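You operate a simulated robot arm through the tools that you are given. There is no shell and no other tool. Be economical: measure what you need, move in short steps, check, and stop when the job is done.

You run a simulated robot arm. Do the job below in one go: nothing can be reset, and whatever is moved stays where it is left.

## Task
Top up the blue cup with water to about its line, and wipe up the spill.
Fine: wipe with the green wiping pad; jug and pad go back.

The check looks at the end state, three seconds after you hand in, the way a careful person would. Anything else that was tipped, shoved, dropped, spilled or broken makes it a failure.

## Robot
A 7-joint arm with a two-finger parallel gripper, fixed in place. Base frame: the origin is at the foot of the arm, x ahead of it, y to its left, z up; the work surface is at about z = 0. Lengths are in mm, angles in rad, forces in N, time in s.
With the tool pointing down near the work surface it reaches from about 220 to 580 mm from the base axis. Its first joint turns from -1.152 to 1.152 rad. Payload 2.5 kg.
The TCP is the grasp point between the finger pads, 23 mm short of the fingertips. In the tool frame z runs along the fingers and y along their closing line. The gripper opens to 94 mm. The fingers are 38 mm wide and 10 mm thick; the gripper's body (54 by 96 mm) begins 39 mm behind the TCP.
Orientation is told as [roll, pitch, yaw] about the base's x, y, z axes, in that order, counted from this pose: with the fingers straight down and closing along the base's y, the tool's x points along the base's -x, its y along +y and its z along -z.

## Interface
- The arm moves only by the tool drive_tool. Its argument "steps" is a list of rows, each a list of 7 numbers: the shift along the base's x, y, z in mm, then the turn, a rotation vector about the base's x, y, z in rad, then the opening, from 0 (shut) to 1 (fully open). In form: [[dx, dy, dz, rx, ry, rz, claw], ...]. A call has 1 to 10 rows; each row is the pose to reach, as a shift and turn from the pose commanded when the call began. Rows are played at 5 a second. More than 50 mm and 0.15 rad between two rows, or a gripper value outside its range, and nothing of the call is played. A pose out of reach is approached as far as the arm can. The call stops where the force on the tool passes 40 N (or 10 N more than at its start, if that is more) or the arm is blocked; 0.2 s more then pass. Each finger travels about 108 mm/s and halts on what it meets, pressing with about 22 N; the grip force reading is that of the motor and also rises with nothing between the fingers. The clock runs only during rows and for 0.2 s after the last one: add rows that repeat a pose to give the fingers time. It gives the time, the measured TCP pose, the force on the tool (base axes), the opening and the grip force at its end, in the units of the frame above (readings bear some noise).
- Cameras (640 x 400 px; columns grow to the right, rows downward): "scene" is fixed at [107.6, -394.4, 559.1]; the picture's right is [0.91, -0.41, 0.00], its down [-0.16, -0.37, -0.91] and it looks along [0.37, 0.84, -0.41] (base axes); focal length 214 px, centre (320, 200). "wrist" rides on the gripper at [-39, 0, -44] in the tool frame; the picture's right is [0.00, -1.00, 0.00], its down [0.97, 0.00, -0.24] and it looks along [0.24, 0.00, 0.97] (tool axes); focal length 218 px, centre (320, 200).
- grab_frame(camera): a new picture of that camera. No time passes.
- point_at(camera, pixels): for up to 12 pixels [column, row] of the newest picture of that camera ("zoom" is the newest enlarged one), the place [x, y, z] in the base frame of the surface seen there, good to about 2 mm. No time passes.
- inspect(camera, box): a new picture of the part [left, top, right, bottom] of that camera's present view, enlarged. No time passes.
- sign_off(): hands the job in; it is judged then, once.

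Work in short steps. Measure before you move; look again where a grasp or a placing could have gone wrong, and mend it. You have 80 turns and 34 pictures in all, those below and enlarged ones among them. Open the gripper and draw the arm clear of the work before you hand the job in, unless the task says otherwise; then end with one line.

The tools are called as a command line: name --pt "numbers of a row" for each row, then --argument value for the rest, lists and objects as JSON in quotes. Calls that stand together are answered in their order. drive_tool: Moves the arm, as the interface text tells. Its arguments: {"type":"object","properties":{"steps":{"type":"array"}},"required":["steps"]} The other tools are called the same way: grab_frame (camera) takes a picture; point_at (camera, pixels) gives the place of the surface under pixels of a picture; inspect (camera, box) takes an enlarged picture of a part of a camera's view; sign_off () hands the job in.

At the start:

```text
time_s: 0.0
position: [362.8, -99.4, 469.0]
ee_rot: [0.0, 0.0, 0.0]
wrist_force: [-0.7, 0.2, -0.6]
width: 94.1
finger_force: 0.0
```

scene: 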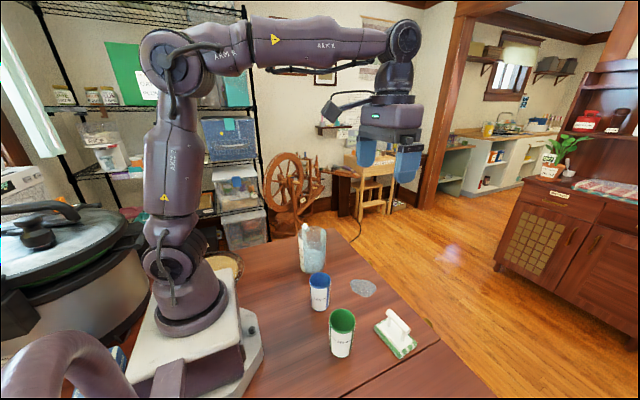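
wrist: 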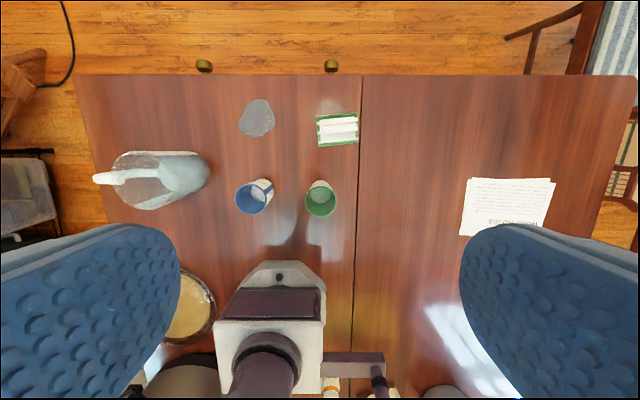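

The wrist view shows the jug (160,180), blue cup (255,197), green cup (320,198), spill (257,118), pad (338,129) and a sheet of paper (507,207). I enlarge the work zone and the sheet.

inspect --camera "scene" --box '[270, 210, 430, 370]'

inspect --camera "wrist" --box '[80, 80, 370, 260]'

inspect --camera "wrist" --box '[450, 170, 560, 240]'

```text
2.50 times, centred on (350, 290) of scene
```

zoom: 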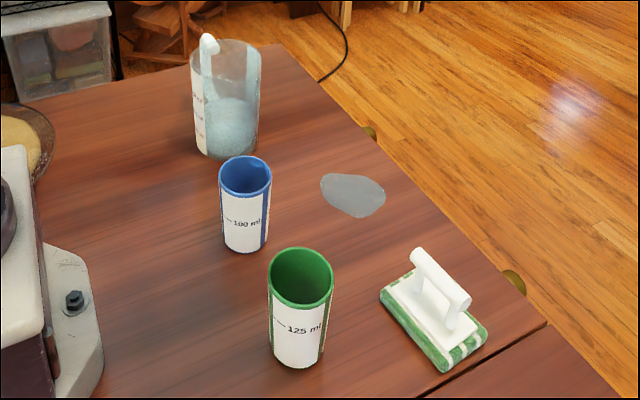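

```text
2.21 times, centred on (225, 170) of wrist
```

zoom: 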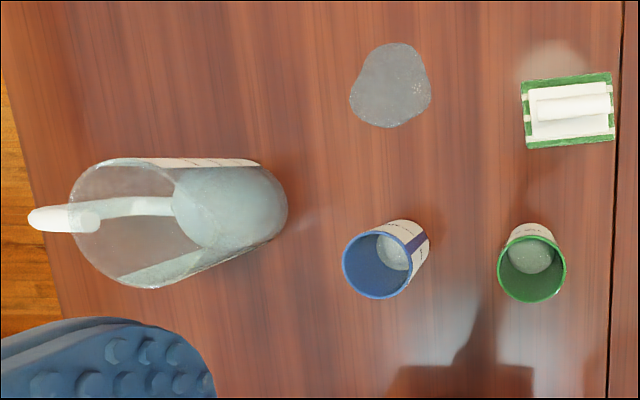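

```text
5.71 times, centred on (505, 205) of wrist
```

zoom: 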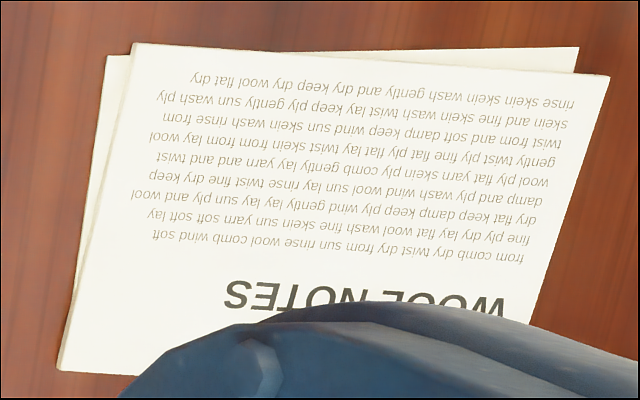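

The sheet is only wool notes. I measure the jug, handle, cups, spill and pad in wrist and scene pictures.

point_at --camera "wrist" --pixels '[[98, 179], [120, 177], [112, 180], [150, 152], [140, 208], [208, 178], [160, 180], [185, 180], [237, 200], [272, 200], [250, 183], [250, 213]]'

point_at --camera "wrist" --pixels '[[258, 101], [258, 136], [240, 122], [274, 118], [317, 116], [358, 113], [319, 146], [358, 142], [338, 127], [338, 138], [306, 198], [336, 198]]'

inspect --camera "scene" --box '[290, 215, 340, 315]'

```text
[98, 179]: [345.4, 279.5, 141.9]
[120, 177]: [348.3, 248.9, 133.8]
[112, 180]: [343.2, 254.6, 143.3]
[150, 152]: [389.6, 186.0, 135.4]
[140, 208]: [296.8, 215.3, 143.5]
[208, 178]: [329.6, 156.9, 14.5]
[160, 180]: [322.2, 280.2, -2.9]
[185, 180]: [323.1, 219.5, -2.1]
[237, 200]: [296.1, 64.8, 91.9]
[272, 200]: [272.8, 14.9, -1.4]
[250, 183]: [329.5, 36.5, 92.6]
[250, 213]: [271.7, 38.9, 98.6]
```

```text
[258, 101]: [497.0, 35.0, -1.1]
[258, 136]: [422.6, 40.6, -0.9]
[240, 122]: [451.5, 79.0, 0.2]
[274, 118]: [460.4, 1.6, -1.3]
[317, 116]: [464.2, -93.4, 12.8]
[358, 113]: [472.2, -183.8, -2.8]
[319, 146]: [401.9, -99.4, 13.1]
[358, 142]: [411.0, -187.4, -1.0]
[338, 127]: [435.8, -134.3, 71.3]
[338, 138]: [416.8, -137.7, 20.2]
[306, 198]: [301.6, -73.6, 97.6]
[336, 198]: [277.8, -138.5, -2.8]
```

```text
4.00 times, centred on (315, 265) of scene
```

zoom: 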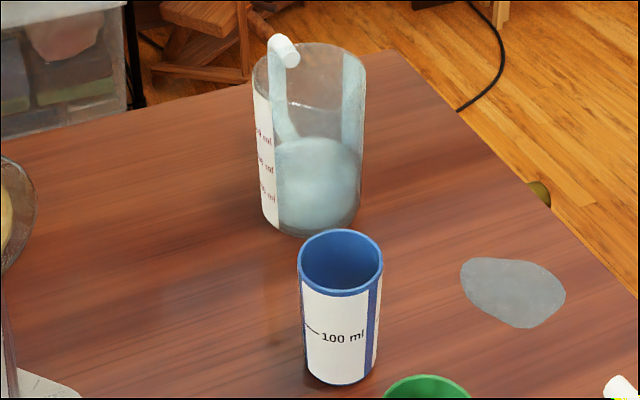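

Zoom shows the jug glass (255-365, 45-235), handle hook (283,50), blue cup line (308,328). I measure these.

point_at --camera "zoom" --pixels '[[275, 42], [290, 58], [281, 95], [264, 130], [264, 200], [285, 225], [345, 225], [358, 150], [312, 329], [340, 382], [301, 265], [381, 268]]'

point_at --camera "scene" --pixels '[[392, 325], [405, 333], [387, 313], [407, 328], [399, 345], [376, 329], [402, 357], [415, 345]]'

```text
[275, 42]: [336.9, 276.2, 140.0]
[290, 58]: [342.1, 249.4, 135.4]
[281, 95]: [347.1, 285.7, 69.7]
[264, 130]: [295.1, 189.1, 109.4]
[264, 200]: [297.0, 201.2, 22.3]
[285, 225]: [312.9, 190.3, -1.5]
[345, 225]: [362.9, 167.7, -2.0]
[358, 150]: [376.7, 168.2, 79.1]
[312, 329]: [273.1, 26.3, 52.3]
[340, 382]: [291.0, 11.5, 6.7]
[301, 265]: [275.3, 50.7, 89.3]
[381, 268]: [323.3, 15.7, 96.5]
```

```text
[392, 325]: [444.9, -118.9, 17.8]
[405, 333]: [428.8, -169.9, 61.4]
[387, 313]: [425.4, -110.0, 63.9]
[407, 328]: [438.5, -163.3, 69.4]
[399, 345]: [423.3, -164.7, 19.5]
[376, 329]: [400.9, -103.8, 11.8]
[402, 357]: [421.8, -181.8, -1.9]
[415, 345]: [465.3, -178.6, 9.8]
```

The handle is in the plane x≈343, with its top at z≈141 and its outer bar at y≈283; the glass spans y≈157–250. The blue cup's line is at z≈52. I move high over the handle, gripper partly closed, to look down.

drive_tool --pt "-2 46 0 0 0 0 1" --pt "-4 92 0 0 0 0 0.8" --pt "-6 138 -20 0 0 0 0.6" --pt "-8 184 -40 0 0 0 0.6" --pt "-10 230 -60 0 0 0 0.6" --pt "-12 276 -80 0 0 0 0.6" --pt "-16 322 -110 0 0 0 0.6" --pt "-20 368 -140 0 0 0 0.6" --pt "-20 368 -160 0 0 0 0.6" --pt "-20 368 -160 0 0 0 0.6"

grab_frame --camera "wrist"

```text
refused: row 3 steps farther than a row can; nothing moved
```

```text
27 pictures are left
```

wrist: 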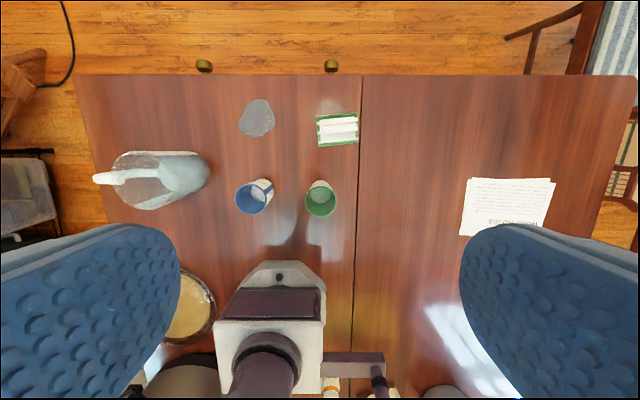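

Row 3 exceeded the 50 mm step. I redo the move in smaller steps, stopping first above the blue cup to see its water level.

drive_tool --pt "-5 40 -20 0 0 0 1" --pt "-10 80 -40 0 0 0 0.8" --pt "-15 120 -60 0 0 0 0.6" --pt "-20 140 -80 0 0 0 0.6" --pt "-20 140 -80 0 0 0 0.6"

inspect --camera "wrist" --box '[220, 100, 420, 260]'

```text
time_s: 1.2
position: [345.0, 42.4, 390.1]
ee_rot: [0.0, 0.002, 0.0]
wrist_force: [0.5, -1.0, 0.1]
width: 56.6
finger_force: 0.2
```

```text
2.50 times, centred on (320, 180) of wrist
```

zoom: 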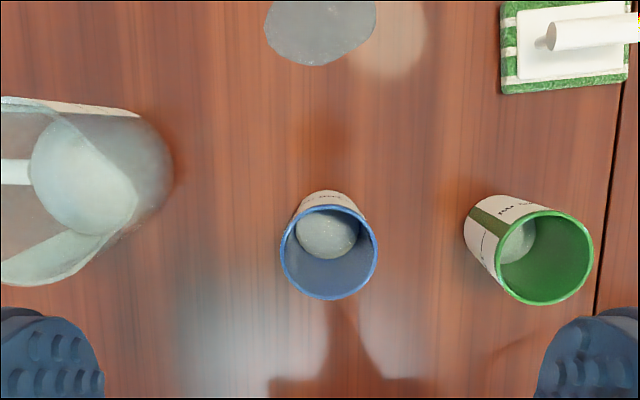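

The water disc in the blue cup shows around zoom (327,232) inside the rim ellipse (281-378, 205-300). I measure the disc, rim and jug water.

point_at --camera "zoom" --pixels '[[327, 232], [315, 225], [340, 240], [329, 275], [282, 253], [377, 253], [329, 298], [85, 180], [120, 190], [60, 160], [165, 160], [135, 112]]'

drive_tool --pt "0 45 0 0 0 0 0.6" --pt "0 90 -10 0 0 0 0.6" --pt "0 135 -20 0 0 0 0.6" --pt "0 180 -40 0 0 0 0.6" --pt "0 215 -60 0 0 0 0.6" --pt "0 230 -90 0 0 0 0.6" --pt "0 230 -90 0 0 0 0.6"

grab_frame --camera "wrist"

```text
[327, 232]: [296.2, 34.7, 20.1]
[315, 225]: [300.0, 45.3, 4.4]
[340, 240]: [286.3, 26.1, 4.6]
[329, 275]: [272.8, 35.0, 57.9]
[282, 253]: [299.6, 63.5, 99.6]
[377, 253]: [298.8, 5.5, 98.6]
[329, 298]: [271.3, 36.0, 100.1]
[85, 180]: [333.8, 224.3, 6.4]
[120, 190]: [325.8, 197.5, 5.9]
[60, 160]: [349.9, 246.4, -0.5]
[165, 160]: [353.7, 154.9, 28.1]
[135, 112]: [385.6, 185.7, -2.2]
```

```text
time_s: 2.8
position: [344.9, 268.8, 297.1]
ee_rot: [0.0, 0.001, 0.0]
wrist_force: [1.4, 0.1, 0.7]
width: 56.3
finger_force: 0.1
```

```text
25 pictures are left
```

wrist: 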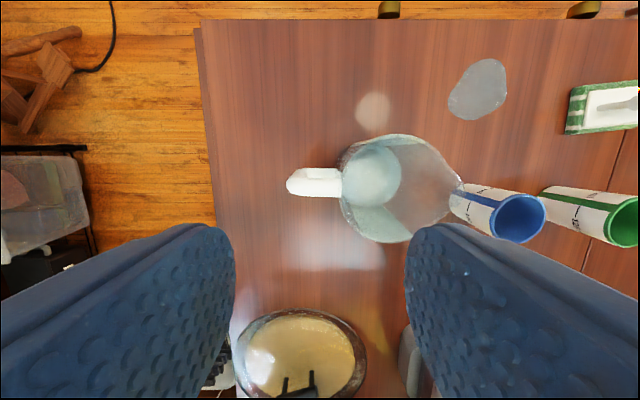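

From the disc's far edge and width the blue cup's water is at about z≈12–18, so it needs roughly 70–75 ml. I measure the handle at (287-341,168-197) and the rim.

point_at --camera "wrist" --pixels '[[290, 183], [300, 172], [300, 192], [320, 171], [320, 183], [320, 194], [336, 183], [345, 160], [458, 183], [400, 241], [400, 136], [336, 171]]'

inspect --camera "wrist" --box '[270, 120, 470, 250]'

```text
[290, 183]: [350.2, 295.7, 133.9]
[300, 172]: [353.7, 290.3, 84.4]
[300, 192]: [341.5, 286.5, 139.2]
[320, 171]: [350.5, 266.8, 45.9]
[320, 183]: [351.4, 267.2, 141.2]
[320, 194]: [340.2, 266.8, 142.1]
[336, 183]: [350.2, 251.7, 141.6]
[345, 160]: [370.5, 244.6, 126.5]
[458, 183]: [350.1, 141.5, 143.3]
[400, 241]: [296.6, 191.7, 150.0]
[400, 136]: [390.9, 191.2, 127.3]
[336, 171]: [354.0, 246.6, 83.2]
```

```text
3.08 times, centred on (370, 185) of wrist
```

zoom: 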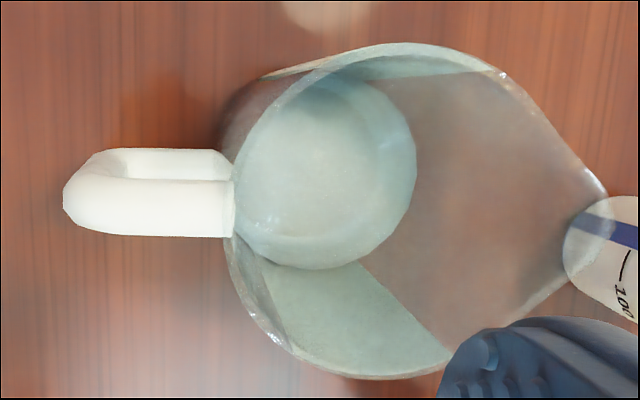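

The handle is a D-loop: top arm at z≈141, x≈337–354, y≈247–297; the spout tip is at (348,141). I descend over the handle to TCP (346,273,116) with the gripper half open, then close.

drive_tool --pt "1 4 -40 0 0 0 0.6" --pt "1 4 -80 0 0 0 0.6" --pt "1 4 -120 0 0 0 0.6" --pt "1 4 -150 0 0 0 0.6" --pt "1 4 -170 0 0 0 0.6" --pt "1 4 -181 0 0 0 0.6" --pt "1 4 -181 0 0 0 0.6"

inspect --camera "scene" --box '[260, 150, 420, 330]'

```text
time_s: 3.7
position: [343.8, 278.8, 173.9]
ee_rot: [0.007, -0.004, -0.001]
wrist_force: [-2.7, -0.7, 6.6]
width: 57.1
finger_force: 0.7
stopped in row 4: the force on the tool passed its limit (the readings are from after the stop); the commanded pose is now the measured one
```

```text
2.22 times, centred on (340, 240) of scene
```

zoom: 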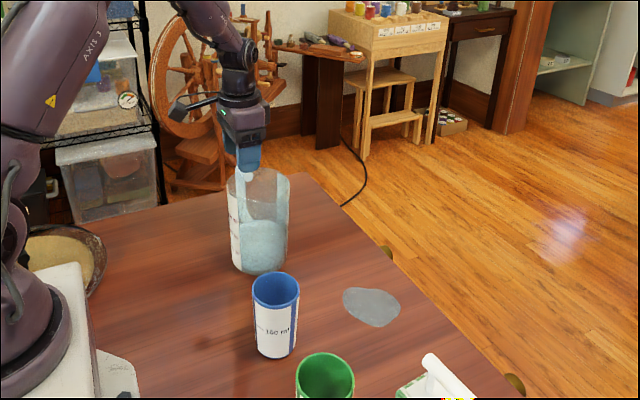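

Force stopped me: the fingers close along base y at this yaw, so one met the jug rim. I raise and check that the jug is intact and where it stands.

drive_tool --pt "1 -8 40 0 0 0 0.6" --pt "1 -8 80 0 0 0 0.6" --pt "1 -8 122 0 0 0 0.6" --pt "1 -8 122 0 0 0 0.6"

inspect --camera "wrist" --box '[270, 120, 470, 250]'

```text
time_s: 4.7
position: [346.5, 266.9, 293.4]
ee_rot: [0.006, -0.006, 0.003]
wrist_force: [0.3, 0.3, 0.0]
width: 56.2
finger_force: 0.1
```

```text
3.08 times, centred on (370, 185) of wrist
```

zoom: 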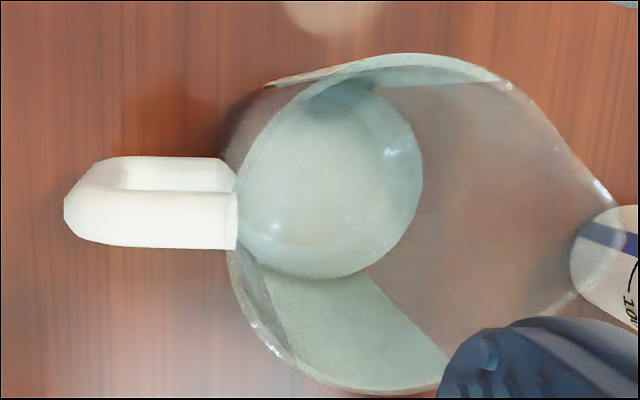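

The jug is upright with almost the same view. I re-measure the handle and rim on this picture.

point_at --camera "zoom" --pixels '[[75, 210], [130, 195], [130, 240], [200, 200], [200, 242], [225, 222], [608, 198], [300, 372], [450, 60], [160, 220]]'

drive_tool --pt "0 0 10 0 0 0.15 0.6" --pt "0 0 10 0 0 0.3 0.6" --pt "0 0 10 0 0 0.45 0.6" --pt "0 0 10 0 0 0.6 0.6" --pt "0 0 10 0 0 0.75 0.6" --pt "0 0 10 0 0 0.9 0.6" --pt "0 0 10 0 0 1.05 0.6" --pt "0 0 10 0 0 1.2 0.6" --pt "0 0 10 0 0 1.35 0.6" --pt "0 0 10 0 0 1.5 0.6"

```text
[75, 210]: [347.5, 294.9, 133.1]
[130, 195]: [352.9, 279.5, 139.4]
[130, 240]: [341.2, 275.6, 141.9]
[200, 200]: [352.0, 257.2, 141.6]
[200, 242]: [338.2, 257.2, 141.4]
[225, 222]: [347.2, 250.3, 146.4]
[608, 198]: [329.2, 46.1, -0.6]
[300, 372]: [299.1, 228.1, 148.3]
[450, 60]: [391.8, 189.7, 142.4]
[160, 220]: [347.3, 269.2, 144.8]
```

```text
time_s: 6.9
position: [344.6, 270.9, 305.0]
ee_rot: [0.005, -0.006, 1.503]
wrist_force: [0.4, 0.3, 0.9]
width: 56.4
finger_force: 0.1
```

The jug hasn't moved (handle centre x≈346.5). Before grasping I dry-run the pour tilt high up, to see that the arm can reach it.

drive_tool --pt "-5 -16 10 0.13 0 0.0 0.6" --pt "-10 -32 15 0.26 0 0 0.6" --pt "-15 -48 20 0.39 0 0 0.6" --pt "-20 -64 20 0.52 0 0 0.6" --pt "-25 -80 20 0.65 0 0 0.6" --pt "-30 -96 10 0.78 0 0 0.6" --pt "-35 -112 0 0.91 0 0 0.6" --pt "-40 -128 -15 1.04 0 0 0.6" --pt "-45 -145 -30 1.17 0 0 0.6" --pt "-48 -162 -45 1.3 0 0 0.6"

```text
time_s: 9.1
position: [295.9, 110.9, 258.1]
ee_rot: [0.257, -1.297, 1.311]
wrist_force: [0.0, 0.1, 0.1]
width: 56.3
finger_force: 0.0
```

The pour pose is reachable. I reverse back above the handle.

drive_tool --pt "3 17 15 -0.13 0 0 0.6" --pt "8 34 30 -0.26 0 0 0.6" --pt "13 50 45 -0.39 0 0 0.6" --pt "18 66 55 -0.52 0 0 0.6" --pt "23 82 65 -0.65 0 0 0.6" --pt "28 98 65 -0.78 0 0 0.6" --pt "33 114 65 -0.91 0 0 0.6" --pt "38 130 60 -1.04 0 0 0.6" --pt "44 146 55 -1.17 0 0 0.6" --pt "49 162 45 -1.3 0 0 0.6"

drive_tool --pt "0 0 -40 0 0 0.06 0.6" --pt "0 0 -80 0 0 0.06 0.6" --pt "0 0 -100 0 0 0.06 0.6" --pt "0 0 -100 0 0 0.06 0.6"

grab_frame --camera "wrist"

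```text
time_s: 11.3
position: [347.2, 270.6, 304.0]
ee_rot: [0.005, -0.002, 1.501]
wrist_force: [0.1, -0.2, -0.5]
width: 56.3
finger_force: 0.0
```

```text
time_s: 12.3
position: [348.9, 268.2, 205.6]
ee_rot: [0.006, -0.005, 1.562]
wrist_force: [0.5, 0.3, -0.1]
width: 56.4
finger_force: 0.0
```

```text
21 pictures are left
```

wrist: 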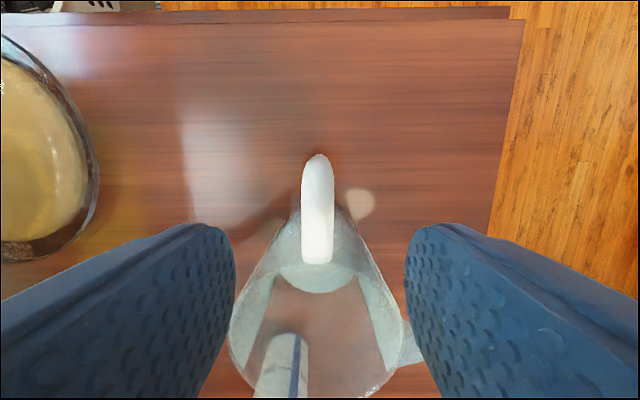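

The handle (column 318) is centred between the fingers. I descend 90 mm, 4 mm outward, and close.

drive_tool --pt "-1 4 -25 0 0 0.01 0.6" --pt "-1 4 -50 0 0 0.01 0.6" --pt "-1 4 -75 0 0 0.01 0.6" --pt "-1 4 -90 0 0 0.01 0.6" --pt "-1 4 -90 0 0 0.01 0.6" --pt "-1 4 -90 0 0 0.01 0.3" --pt "-1 4 -90 0 0 0.01 0" --pt "-1 4 -90 0 0 0.01 0" --pt "-1 4 -90 0 0 0.01 0"

```text
time_s: 14.3
position: [346.1, 273.0, 114.7]
ee_rot: [0.006, -0.005, 1.571]
wrist_force: [-0.3, 0.2, 0.4]
width: 17.7
finger_force: 22.3
```

Gripped at width 17.7 mm. I lift 60 mm and check for tilt or slip.

drive_tool --pt "0 0 10 0 0 0 0" --pt "0 0 30 0 0 0 0" --pt "0 0 60 0 0 0 0" --pt "0 0 60 0 0 0 0"

inspect --camera "scene" --box '[260, 170, 420, 330]'

```text
time_s: 15.3
position: [344.1, 275.8, 174.7]
ee_rot: [0.008, -0.005, 1.571]
wrist_force: [0.3, 0.4, 0.1]
width: 0.0
finger_force: 22.6
```

```text
2.50 times, centred on (340, 250) of scene
```

zoom: 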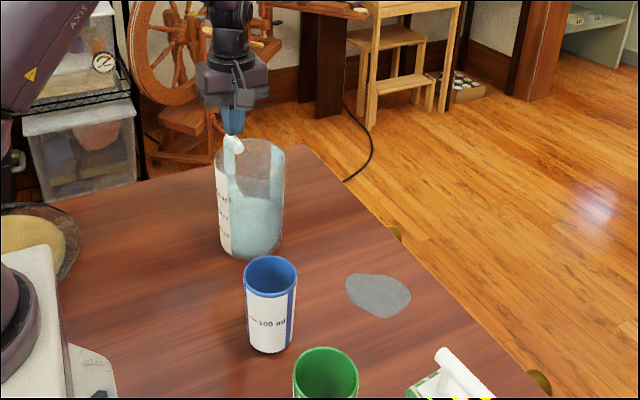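

Width is 0: the handle slipped out and the jug stayed on the table. I look from the wrist before regrasping more squarely on the loop's corner.

drive_tool --pt "1 -5 35 0 0 0 0.3" --pt "1 -5 35 0 0 0 0.6" --pt "1 -5 35 0 0 0 0.6"

grab_frame --camera "wrist"

```text
time_s: 16.1
position: [346.6, 269.3, 207.8]
ee_rot: [0.006, -0.005, 1.571]
wrist_force: [-0.1, -0.1, -0.4]
width: 56.5
finger_force: 0.1
```

```text
19 pictures are left
```

wrist: 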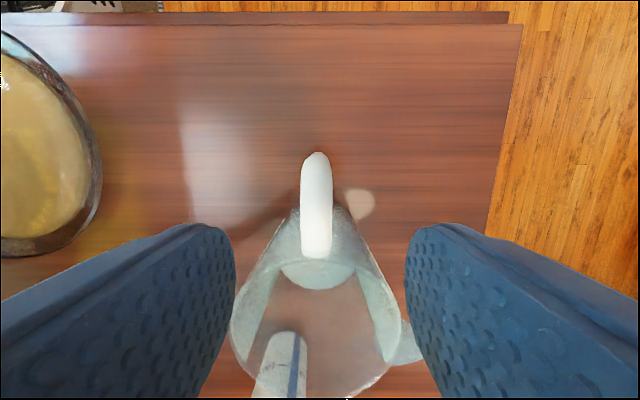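

The jug stands as before. I regrasp at about (346,283,118) so pads cover both the arm and the outer bar, then lift slowly.

drive_tool --pt "0 13 -30 0 0 0 0.6" --pt "0 13 -60 0 0 0 0.6" --pt "0 13 -90 0 0 0 0.6" --pt "0 13 -90 0 0 0 0.6" --pt "0 13 -90 0 0 0 0" --pt "0 13 -90 0 0 0 0" --pt "0 13 -90 0 0 0 0" --pt "0 13 -90 0 0 0 0" --pt "0 13 -88 0 0 0 0" --pt "0 13 -86 0 0 0 0"

drive_tool --pt "0 0 2 0 0 0 0" --pt "0 0 4 0 0 0 0" --pt "0 0 6 0 0 0 0" --pt "0 0 9 0 0 0 0" --pt "0 0 12 0 0 0 0" --pt "0 0 15 0 0 0 0" --pt "0 0 15 0 0 0 0"

inspect --camera "scene" --box '[260, 170, 420, 330]'

```text
time_s: 18.3
position: [347.5, 284.8, 123.0]
ee_rot: [0.008, -0.005, 1.57]
wrist_force: [-0.2, -0.6, -4.5]
width: 17.9
finger_force: 22.0
```

```text
time_s: 19.9
position: [345.1, 281.5, 140.0]
ee_rot: [0.008, -0.005, 1.572]
wrist_force: [-0.5, -0.4, -4.2]
width: 17.5
finger_force: 21.8
```

```text
2.50 times, centred on (340, 250) of scene
```

zoom: 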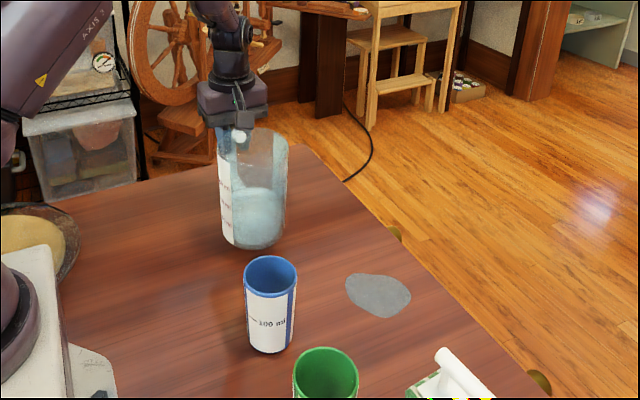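

The jug is held (about 4.3 N). I lift it gently to z≈258 and shift toward the cup side.

drive_tool --pt "0 0 10 0 0 0 0" --pt "0 0 25 0 0 0 0" --pt "0 0 40 0 0 0 0" --pt "0 0 55 0 0 0 0" --pt "0 0 70 0 0 0 0" --pt "0 0 85 0 0 0 0" --pt "0 0 100 0 0 0 0" --pt "0 0 115 0 0 0 0" --pt "0 0 120 0 0 0 0" --pt "0 0 120 0 0 0 0"

drive_tool --pt "-4 -5 0 0 0 0 0" --pt "-12 -15 0 0 0 0 0" --pt "-20 -27 0 0 0 0 0" --pt "-28 -40 0 0 0 0 0" --pt "-36 -53 0 0 0 0 0" --pt "-44 -66 0 0 0 0 0" --pt "-48 -78 0 0 0 0 0" --pt "-49 -83 0 0 0 0 0" --pt "-49 -83 0 0 0 0 0"

inspect --camera "scene" --box '[240, 130, 400, 310]'

```text
time_s: 22.1
position: [345.2, 282.8, 258.5]
ee_rot: [0.007, -0.005, 1.572]
wrist_force: [-0.3, -0.4, -3.6]
width: 17.9
finger_force: 22.0
```

```text
time_s: 24.1
position: [296.5, 200.0, 257.0]
ee_rot: [0.007, -0.005, 1.57]
wrist_force: [-0.3, 0.8, -4.2]
width: 17.8
finger_force: 22.6
```

```text
2.22 times, centred on (320, 220) of scene
```

zoom: 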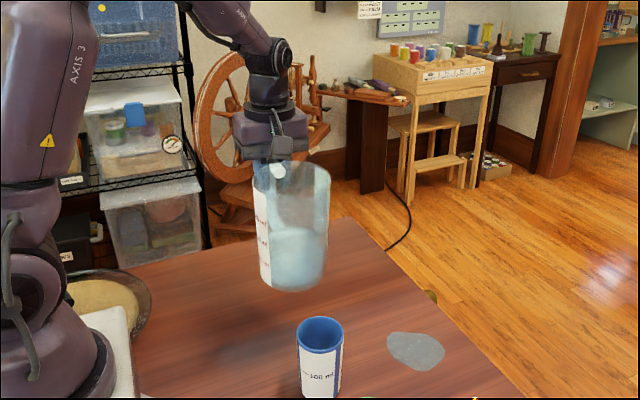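

The jug hangs upright. I measure its rim and base on this picture to confirm the grip offset.

point_at --camera "zoom" --pixels '[[293, 289], [260, 275], [278, 172], [328, 180], [300, 205], [254, 185], [265, 200]]'

inspect --camera "scene" --box '[295, 190, 335, 260]'

```text
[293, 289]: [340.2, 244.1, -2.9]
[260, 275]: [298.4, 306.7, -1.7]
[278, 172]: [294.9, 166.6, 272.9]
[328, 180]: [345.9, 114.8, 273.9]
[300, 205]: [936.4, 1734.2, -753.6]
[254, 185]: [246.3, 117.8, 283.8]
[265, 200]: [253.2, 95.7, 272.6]
```

```text
5.71 times, centred on (315, 225) of scene
```

zoom: 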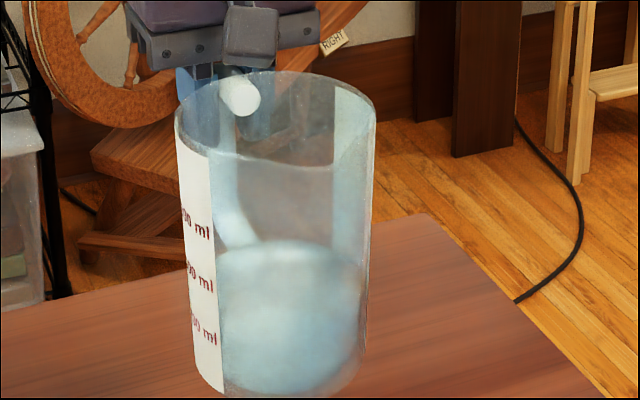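

The rim sits about 24 mm above the TCP, as expected. I tilt to 0.8 rad with the spout tip over the cup at about y=42, z≈140 (no flow expected yet).

drive_tool --pt "0 -5 0 0.08 0 0 0" --pt "0 -10 0 0.17 0 0 0" --pt "0 -15 0 0.26 0 0 0" --pt "0 -20 0 0.35 0 0 0" --pt "0 -25 -2 0.44 0 0 0" --pt "0 -30 -6 0.53 0 0 0" --pt "0 -35 -12 0.62 0 0 0" --pt "0 -40 -19 0.71 0 0 0" --pt "0 -43 -27 0.8 0 0 0" --pt "0 -43 -27 0.8 0 0 0"

inspect --camera "scene" --box '[260, 190, 380, 310]'

```text
time_s: 26.3
position: [296.2, 156.6, 232.8]
ee_rot: [0.004, -0.806, 1.57]
wrist_force: [-0.2, -0.7, -3.9]
width: 18.0
finger_force: 22.3
```

```text
3.33 times, centred on (320, 250) of scene
```

zoom: 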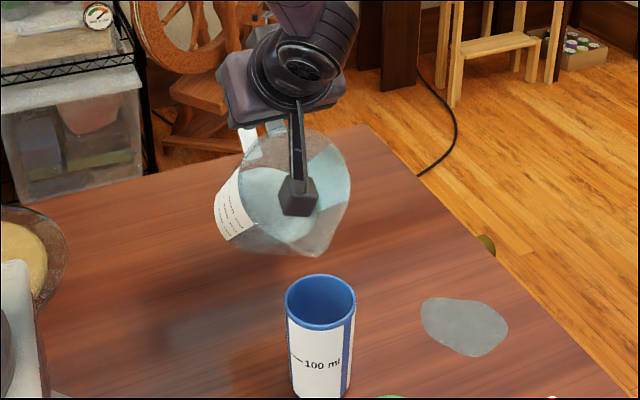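

The spout tip is at zoom (315,250), matching the computed place over the cup. I tilt on to 0.95 rad keeping the tip fixed, and look.

drive_tool --pt "0 -5 0 0.05 0 0 0" --pt "0 -9 1 0.1 0 0 0" --pt "0 -14 3 0.15 0 0 0" --pt "0 -14 3 0.15 0 0 0" --pt "0 -14 3 0.15 0 0 0"

inspect --camera "scene" --box '[270, 215, 370, 315]'

```text
time_s: 27.5
position: [294.9, 144.1, 237.0]
ee_rot: [0.006, -0.956, 1.571]
wrist_force: [-0.1, -0.5, -4.0]
width: 17.9
finger_force: 22.1
```

```text
4.00 times, centred on (320, 265) of scene
```

zoom: 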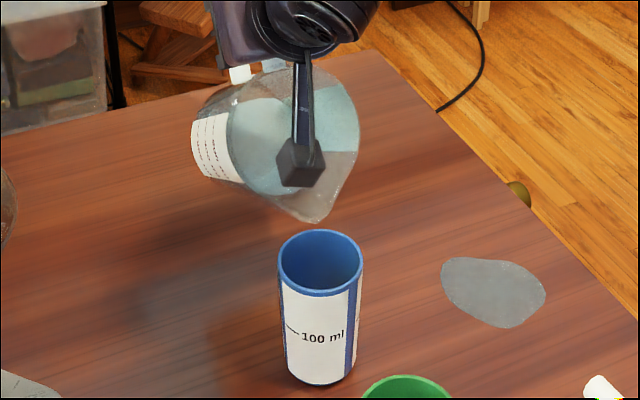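

No flow yet. I tilt to 1.05 rad with the tip fixed and look again.

drive_tool --pt "0 -4 3 0.035 0 0 0" --pt "0 -8 6 0.07 0 0 0" --pt "0 -11 9 0.1 0 0 0" --pt "0 -11 9 0.1 0 0 0"

inspect --camera "scene" --box '[270, 215, 370, 315]'

```text
time_s: 28.5
position: [297.5, 133.0, 244.3]
ee_rot: [0.005, -1.054, 1.573]
wrist_force: [-0.5, 0.2, -4.8]
width: 17.9
finger_force: 21.5
```

```text
4.00 times, centred on (320, 265) of scene
```

zoom: 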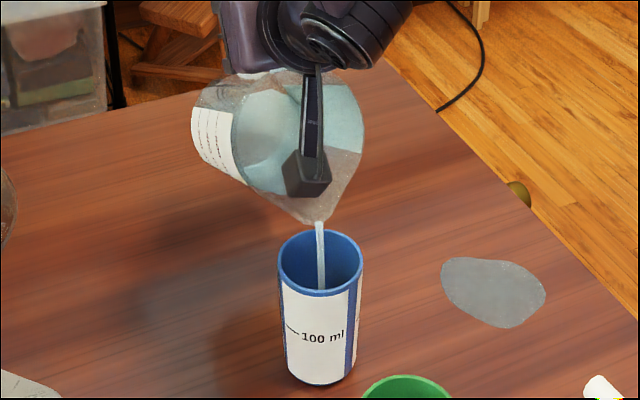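

A thin stream falls from (320,222) into the cup. I hold 0.8 s and look.

drive_tool --pt "0 0 0 0 0 0 0" --pt "0 0 0 0 0 0 0" --pt "0 0 0 0 0 0 0"

inspect --camera "scene" --box '[295, 255, 345, 315]'

```text
time_s: 29.3
position: [297.9, 131.6, 243.8]
ee_rot: [0.009, -1.055, 1.57]
wrist_force: [-0.5, 0.4, -4.6]
width: 18.0
finger_force: 21.9
```

```text
6.67 times, centred on (320, 285) of scene
```

zoom: 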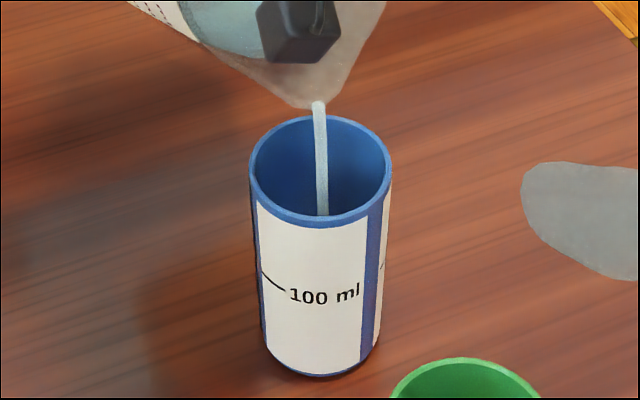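

The stream is thin and steady and no water is visible yet. From this camera the surface only shows when it comes near the line (z≈50), so I hold 2 s and look.

drive_tool --pt "0 0 0 0 0 0 0" --pt "0 0 0 0 0 0 0" --pt "0 0 0 0 0 0 0" --pt "0 0 0 0 0 0 0" --pt "0 0 0 0 0 0 0" --pt "0 0 0 0 0 0 0" --pt "0 0 0 0 0 0 0" --pt "0 0 0 0 0 0 0" --pt "0 0 0 0 0 0 0"

inspect --camera "scene" --box '[295, 255, 345, 315]'

```text
time_s: 31.3
position: [297.9, 133.2, 243.9]
ee_rot: [0.005, -1.056, 1.572]
wrist_force: [0.2, 0.2, -3.6]
width: 17.9
finger_force: 22.0
```

```text
6.67 times, centred on (320, 285) of scene
```

zoom: 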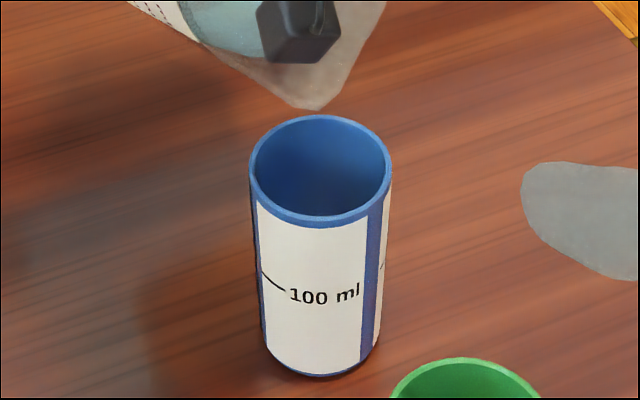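

The flow has stopped at this tilt with no surface visible yet. I tilt 0.02 rad more and wait, then look.

drive_tool --pt "0 -1.1 0.9 0.01 0 0 0" --pt "0 -2.2 1.8 0.02 0 0 0" --pt "0 -2.2 1.8 0.02 0 0 0" --pt "0 -2.2 1.8 0.02 0 0 0" --pt "0 -2.2 1.8 0.02 0 0 0" --pt "0 -2.2 1.8 0.02 0 0 0" --pt "0 -2.2 1.8 0.02 0 0 0" --pt "0 -2.2 1.8 0.02 0 0 0" --pt "0 -2.2 1.8 0.02 0 0 0" --pt "0 -2.2 1.8 0.02 0 0 0"

inspect --camera "scene" --box '[295, 255, 345, 315]'

```text
time_s: 33.5
position: [298.3, 129.9, 245.9]
ee_rot: [0.005, -1.072, 1.572]
wrist_force: [0.1, 0.3, -5.0]
width: 17.8
finger_force: 21.9
```

```text
6.67 times, centred on (320, 285) of scene
```

zoom: 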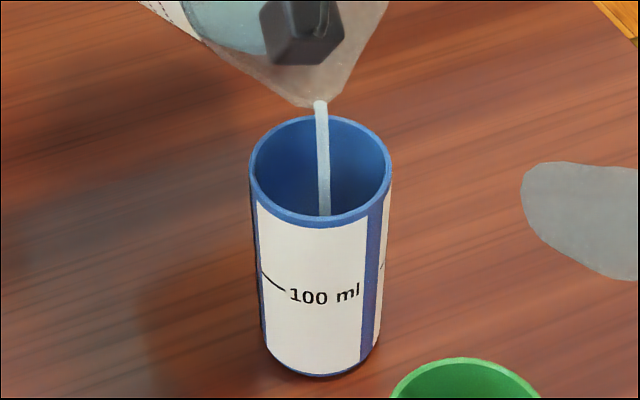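

Still pouring at 1.07 rad, no surface in view. I hold 1.6 s more at the same tilt, then look.

drive_tool --pt "0 0 0 0 0 0 0" --pt "0 0 0 0 0 0 0" --pt "0 0 0 0 0 0 0" --pt "0 0 0 0 0 0 0" --pt "0 0 0 0 0 0 0" --pt "0 0 0 0 0 0 0" --pt "0 0 0 0 0 0 0"

inspect --camera "scene" --box '[295, 255, 345, 315]'

```text
time_s: 35.1
position: [298.5, 129.8, 246.9]
ee_rot: [0.006, -1.074, 1.57]
wrist_force: [-0.2, -0.7, -3.3]
width: 17.7
finger_force: 21.7
```

```text
6.67 times, centred on (320, 285) of scene
```

zoom: 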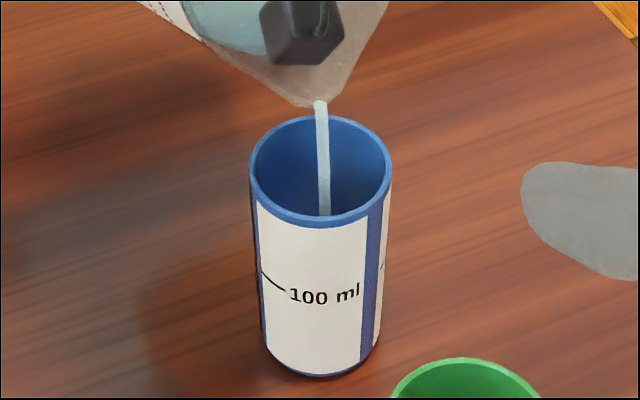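

Still a thin stream, no surface visible. Holding 1.8 s more, then looking.

drive_tool --pt "0 0 0 0 0 0 0" --pt "0 0 0 0 0 0 0" --pt "0 0 0 0 0 0 0" --pt "0 0 0 0 0 0 0" --pt "0 0 0 0 0 0 0" --pt "0 0 0 0 0 0 0" --pt "0 0 0 0 0 0 0" --pt "0 0 0 0 0 0 0"

inspect --camera "scene" --box '[295, 255, 345, 315]'

```text
time_s: 36.9
position: [299.2, 129.5, 246.4]
ee_rot: [0.005, -1.075, 1.57]
wrist_force: [-0.2, -0.6, -3.8]
width: 17.8
finger_force: 21.7
```

```text
6.67 times, centred on (320, 285) of scene
```

zoom: 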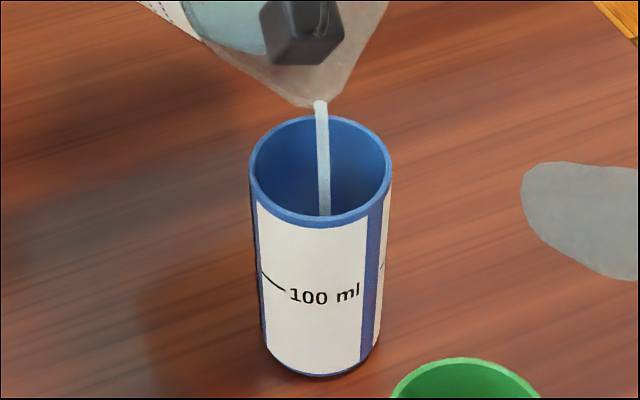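

Still pouring, surface not visible yet, so the level is under about z=52. Holding 2 s more, then looking.

drive_tool --pt "0 0 0 0 0 0 0" --pt "0 0 0 0 0 0 0" --pt "0 0 0 0 0 0 0" --pt "0 0 0 0 0 0 0" --pt "0 0 0 0 0 0 0" --pt "0 0 0 0 0 0 0" --pt "0 0 0 0 0 0 0" --pt "0 0 0 0 0 0 0" --pt "0 0 0 0 0 0 0" --pt "0 0 0 0 0 0 0"

inspect --camera "scene" --box '[295, 255, 345, 315]'

```text
time_s: 39.1
position: [299.2, 129.7, 247.1]
ee_rot: [0.005, -1.075, 1.571]
wrist_force: [-0.5, -1.3, -4.1]
width: 17.9
finger_force: 21.6
```

```text
6.67 times, centred on (320, 285) of scene
```

zoom: 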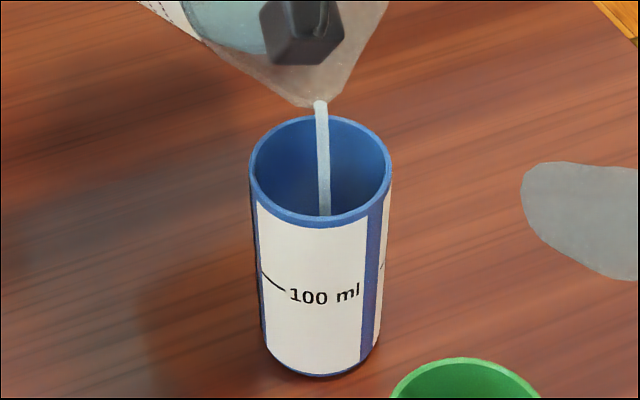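

Steady trickle (under ~8 ml/s since nothing shows yet). Holding another 2.2 s and looking.

drive_tool --pt "0 0 0 0 0 0 0" --pt "0 0 0 0 0 0 0" --pt "0 0 0 0 0 0 0" --pt "0 0 0 0 0 0 0" --pt "0 0 0 0 0 0 0" --pt "0 0 0 0 0 0 0" --pt "0 0 0 0 0 0 0" --pt "0 0 0 0 0 0 0" --pt "0 0 0 0 0 0 0" --pt "0 0 0 0 0 0 0"

inspect --camera "scene" --box '[295, 220, 345, 290]'

```text
time_s: 41.3
position: [298.5, 130.6, 247.2]
ee_rot: [0.009, -1.077, 1.57]
wrist_force: [0.0, 0.0, -4.7]
width: 18.0
finger_force: 22.1
```

```text
5.71 times, centred on (320, 255) of scene
```

zoom: 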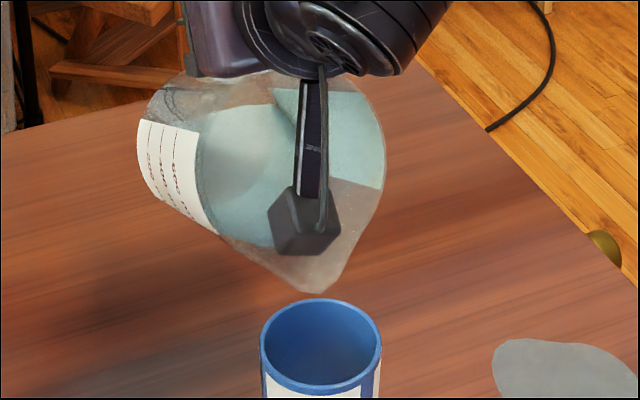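

Flow has stopped; by geometry 0.02 rad gives about 22 ml, so I estimate ~55 ml in the cup. I tilt 0.03 rad more (≈33 ml), the tip held in place, and let it run.

drive_tool --pt "0 -1.1 0.9 0.01 0 0 0" --pt "0 -2.2 1.8 0.02 0 0 0" --pt "0 -3.3 2.7 0.03 0 0 0" --pt "0 -3.3 2.7 0.03 0 0 0" --pt "0 -3.3 2.7 0.03 0 0 0" --pt "0 -3.3 2.7 0.03 0 0 0" --pt "0 -3.3 2.7 0.03 0 0 0" --pt "0 -3.3 2.7 0.03 0 0 0" --pt "0 -3.3 2.7 0.03 0 0 0" --pt "0 -3.3 2.7 0.03 0 0 0"

drive_tool --pt "0 0 0 0 0 0 0" --pt "0 0 0 0 0 0 0" --pt "0 0 0 0 0 0 0" --pt "0 0 0 0 0 0 0" --pt "0 0 0 0 0 0 0" --pt "0 0 0 0 0 0 0" --pt "0 0 0 0 0 0 0" --pt "0 0 0 0 0 0 0" --pt "0 0 0 0 0 0 0" --pt "0 0 0 0 0 0 0"

drive_tool --pt "0 0 0 0 0 0 0" --pt "0 0 0 0 0 0 0" --pt "0 0 0 0 0 0 0" --pt "0 0 0 0 0 0 0" --pt "0 0 0 0 0 0 0" --pt "0 0 0 0 0 0 0" --pt "0 0 0 0 0 0 0" --pt "0 0 0 0 0 0 0" --pt "0 0 0 0 0 0 0" --pt "0 0 0 0 0 0 0"

inspect --camera "scene" --box '[295, 255, 345, 315]'

```text
time_s: 43.5
position: [296.9, 125.5, 249.5]
ee_rot: [0.008, -1.106, 1.57]
wrist_force: [0.0, -0.6, -4.0]
width: 18.0
finger_force: 21.8
```

```text
time_s: 45.7
position: [296.9, 125.4, 248.4]
ee_rot: [0.008, -1.107, 1.571]
wrist_force: [-0.2, -1.1, -3.3]
width: 18.1
finger_force: 21.9
```

```text
time_s: 47.9
position: [297.1, 125.5, 248.1]
ee_rot: [0.006, -1.107, 1.571]
wrist_force: [-0.8, 0.2, -3.5]
width: 17.9
finger_force: 22.4
```

```text
6.67 times, centred on (320, 285) of scene
```

zoom: 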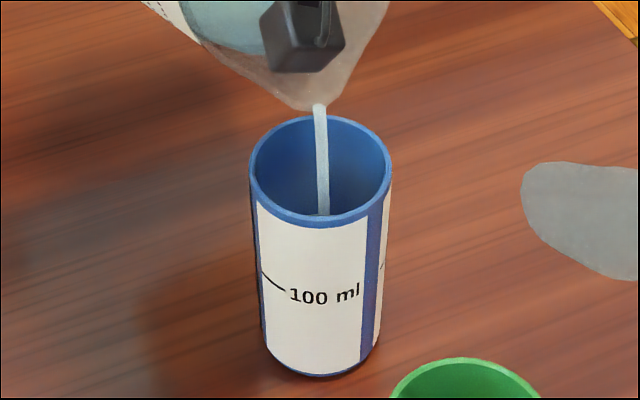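

A faint light sliver seems to show at the stream's foot (310-330,213). I check its height with point_at.

point_at --camera "zoom" --pixels '[[310, 213], [330, 213], [325, 214], [312, 210], [335, 210], [312, 206], [335, 204], [320, 118], [300, 211]]'

```text
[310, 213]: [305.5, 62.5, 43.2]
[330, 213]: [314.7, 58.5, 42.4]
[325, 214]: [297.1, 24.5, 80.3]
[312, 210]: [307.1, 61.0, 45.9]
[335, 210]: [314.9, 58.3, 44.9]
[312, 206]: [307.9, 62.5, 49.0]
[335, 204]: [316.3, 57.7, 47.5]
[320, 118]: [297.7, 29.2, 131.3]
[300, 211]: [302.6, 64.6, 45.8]
```

The sight limit at the far wall is z≈43, so the level is about 43 now; at the line the surface's far edge would be at zoom row ≈197. It needs ~20 ml more, so I hold 4.4 s and look.

drive_tool --pt "0 0 0 0 0 0 0" --pt "0 0 0 0 0 0 0" --pt "0 0 0 0 0 0 0" --pt "0 0 0 0 0 0 0" --pt "0 0 0 0 0 0 0" --pt "0 0 0 0 0 0 0" --pt "0 0 0 0 0 0 0" --pt "0 0 0 0 0 0 0" --pt "0 0 0 0 0 0 0" --pt "0 0 0 0 0 0 0"

drive_tool --pt "0 0 0 0 0 0 0" --pt "0 0 0 0 0 0 0" --pt "0 0 0 0 0 0 0" --pt "0 0 0 0 0 0 0" --pt "0 0 0 0 0 0 0" --pt "0 0 0 0 0 0 0" --pt "0 0 0 0 0 0 0" --pt "0 0 0 0 0 0 0" --pt "0 0 0 0 0 0 0" --pt "0 0 0 0 0 0 0"

inspect --camera "scene" --box '[295, 255, 345, 315]'

```text
time_s: 50.1
position: [297.4, 125.4, 248.6]
ee_rot: [0.006, -1.105, 1.571]
wrist_force: [-0.5, 0.2, -4.1]
width: 18.1
finger_force: 21.8
```

```text
time_s: 52.3
position: [298.0, 126.4, 249.7]
ee_rot: [0.006, -1.108, 1.57]
wrist_force: [-0.8, -0.1, -4.4]
width: 17.8
finger_force: 22.5
```

```text
6.67 times, centred on (320, 285) of scene
```

zoom: 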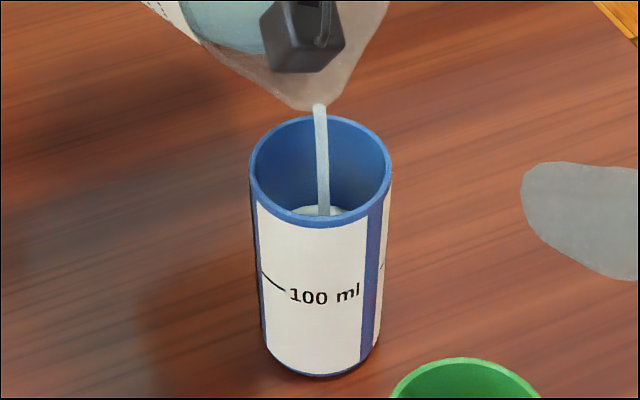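

The surface now shows, far edge at zoom row ≈205. I check heights there.

point_at --camera "zoom" --pixels '[[308, 211], [335, 210], [312, 207], [330, 207], [308, 203], [332, 203], [265, 273], [290, 290]]'

```text
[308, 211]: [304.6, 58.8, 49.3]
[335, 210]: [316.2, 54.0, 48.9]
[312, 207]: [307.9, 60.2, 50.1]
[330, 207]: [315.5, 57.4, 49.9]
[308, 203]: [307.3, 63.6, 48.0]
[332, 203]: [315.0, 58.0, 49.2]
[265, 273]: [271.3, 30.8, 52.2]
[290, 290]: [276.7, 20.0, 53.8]
```

The level is about 49.5 and the tick about 52–53, rising ~1 mm/s. I hold ~3 s more, then tilt back and raise.

drive_tool --pt "0 0 0 0 0 0 0" --pt "0 0 0 0 0 0 0" --pt "0 0 0 0 0 0 0" --pt "0 0 0 0 0 0 0" --pt "0 0 0 0 0 0 0" --pt "0 0 0 0 0 0 0" --pt "0 0 0 0 0 0 0" --pt "0 0 0 0 0 0 0" --pt "0 0 0 0 0 0 0" --pt "0 0 0 0 0 0 0"

drive_tool --pt "0 0 0 0 0 0 0" --pt "0 0 0 0 0 0 0" --pt "0 0 0 0 0 0 0" --pt "0 10 -7 -0.1 0 0 0" --pt "0 20 -10 -0.2 0 0 0" --pt "0 27 -10 -0.3 0 0 0" --pt "0 35 -8 -0.4 0 0 0" --pt "0 43 -4 -0.5 0 0 0" --pt "0 50 0 -0.6 0 0 0" --pt "0 56 0 -0.7 0 0 0"

drive_tool --pt "0 4 2 -0.1 0 0 0" --pt "0 8 4 -0.2 0 0 0" --pt "0 12 6 -0.3 0 0 0" --pt "0 15 8 -0.405 0 0 0" --pt "0 15 8 -0.405 0 0 0"

inspect --camera "scene" --box '[270, 195, 370, 315]'

```text
time_s: 54.5
position: [297.0, 126.3, 248.6]
ee_rot: [0.007, -1.106, 1.571]
wrist_force: [-0.5, 0.4, -4.0]
width: 17.6
finger_force: 21.7
```

```text
time_s: 56.7
position: [297.5, 181.2, 248.2]
ee_rot: [0.005, -0.403, 1.573]
wrist_force: [-1.2, 0.1, -4.2]
width: 18.0
finger_force: 21.9
```

```text
time_s: 57.9
position: [297.1, 197.2, 256.6]
ee_rot: [0.004, 0.0, 1.572]
wrist_force: [-0.3, -0.2, -3.7]
width: 18.2
finger_force: 22.4
```

```text
3.33 times, centred on (320, 255) of scene
```

zoom: 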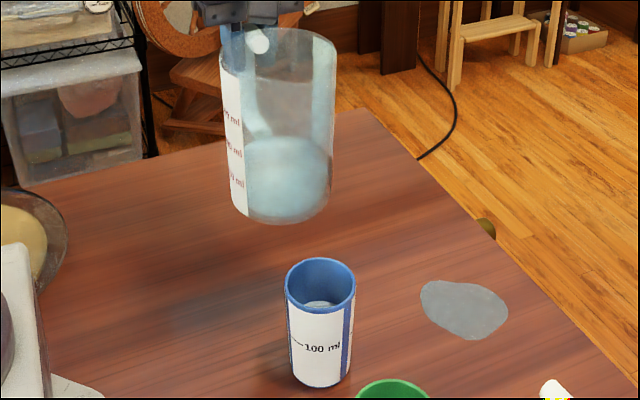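

No stray water is visible; the cup surface shows at zoom (320,305). I measure its height.

point_at --camera "zoom" --pixels '[[320, 305], [312, 305], [328, 304], [320, 303], [325, 306], [316, 306]]'

```text
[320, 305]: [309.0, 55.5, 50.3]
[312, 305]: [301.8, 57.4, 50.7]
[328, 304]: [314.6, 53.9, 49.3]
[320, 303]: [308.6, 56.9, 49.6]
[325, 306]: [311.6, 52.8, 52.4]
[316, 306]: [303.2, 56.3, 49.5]
```

The water stands at about z≈50–51 against the line at ≈52, which is about the line (~97 ml). I carry the jug back to its place: +49, +85.5, then down 136 mm slowly.

drive_tool --pt "4 5 0 0 0 0 0" --pt "12 16 0 0 0 0 0" --pt "20 29 0 0 0 0 0" --pt "28 42 0 0 0 0 0" --pt "36 55 0 0.005 0 0 0" --pt "44 70 0 0.005 0 0 0" --pt "48 81 0 0.005 0 0 0" --pt "49 85.5 0 0.005 0 0 0" --pt "49 85.5 -8 0.005 0 0 0" --pt "49 85.5 -20 0.005 0 0 0"

drive_tool --pt "0 0 -14 0 0 0 0" --pt "0 0 -28 0 0 0 0" --pt "0 0 -42 0 0 0 0" --pt "0 0 -56 0 0 0 0" --pt "0 0 -70 0 0 0 0" --pt "0 0 -84 0 0 0 0" --pt "0 0 -96 0 0 0 0" --pt "0 0 -104 0 0 0 0" --pt "0 0 -108 0 0 0 0" --pt "0 0 -108 0 0 0 0"

drive_tool --pt "0 0 -2 0 0 0 0" --pt "0 0 -4 0 0 0 0" --pt "0 0 -6 0 0 0 0" --pt "0 0 -7.5 0 0 0 0" --pt "0 0 -8 0 0 0 0" --pt "0 0 -8 0 0 0 0"

```text
time_s: 60.1
position: [346.9, 281.1, 237.2]
ee_rot: [0.006, -0.005, 1.571]
wrist_force: [0.0, -0.6, -3.4]
width: 17.9
finger_force: 21.8
```

```text
time_s: 62.3
position: [346.9, 281.9, 127.4]
ee_rot: [0.006, -0.006, 1.571]
wrist_force: [-0.3, 0.8, -3.5]
width: 17.8
finger_force: 21.9
```

```text
time_s: 63.7
position: [346.2, 282.4, 120.6]
ee_rot: [0.004, -0.009, 1.572]
wrist_force: [-2.1, 0.6, 2.0]
width: 18.1
finger_force: 22.2
```

The force turned to +2 N: the jug stands on the table. I open and rise.

drive_tool --pt "0 0 0 0 0 0 0.3" --pt "0 0 0 0 0 0 0.6" --pt "0 0 0 0 0 0 0.6" --pt "0 0 20 0 0 0 0.6" --pt "0 0 50 0 0 0 0.6" --pt "0 0 95 0 0 0 0.6" --pt "0 0 140 0 0 0 0.6" --pt "0 0 180 0 0 0 0.6"

```text
time_s: 65.5
position: [347.4, 281.9, 302.3]
ee_rot: [0.007, -0.006, 1.574]
wrist_force: [-0.6, -0.2, -0.3]
width: 56.4
finger_force: 0.1
```

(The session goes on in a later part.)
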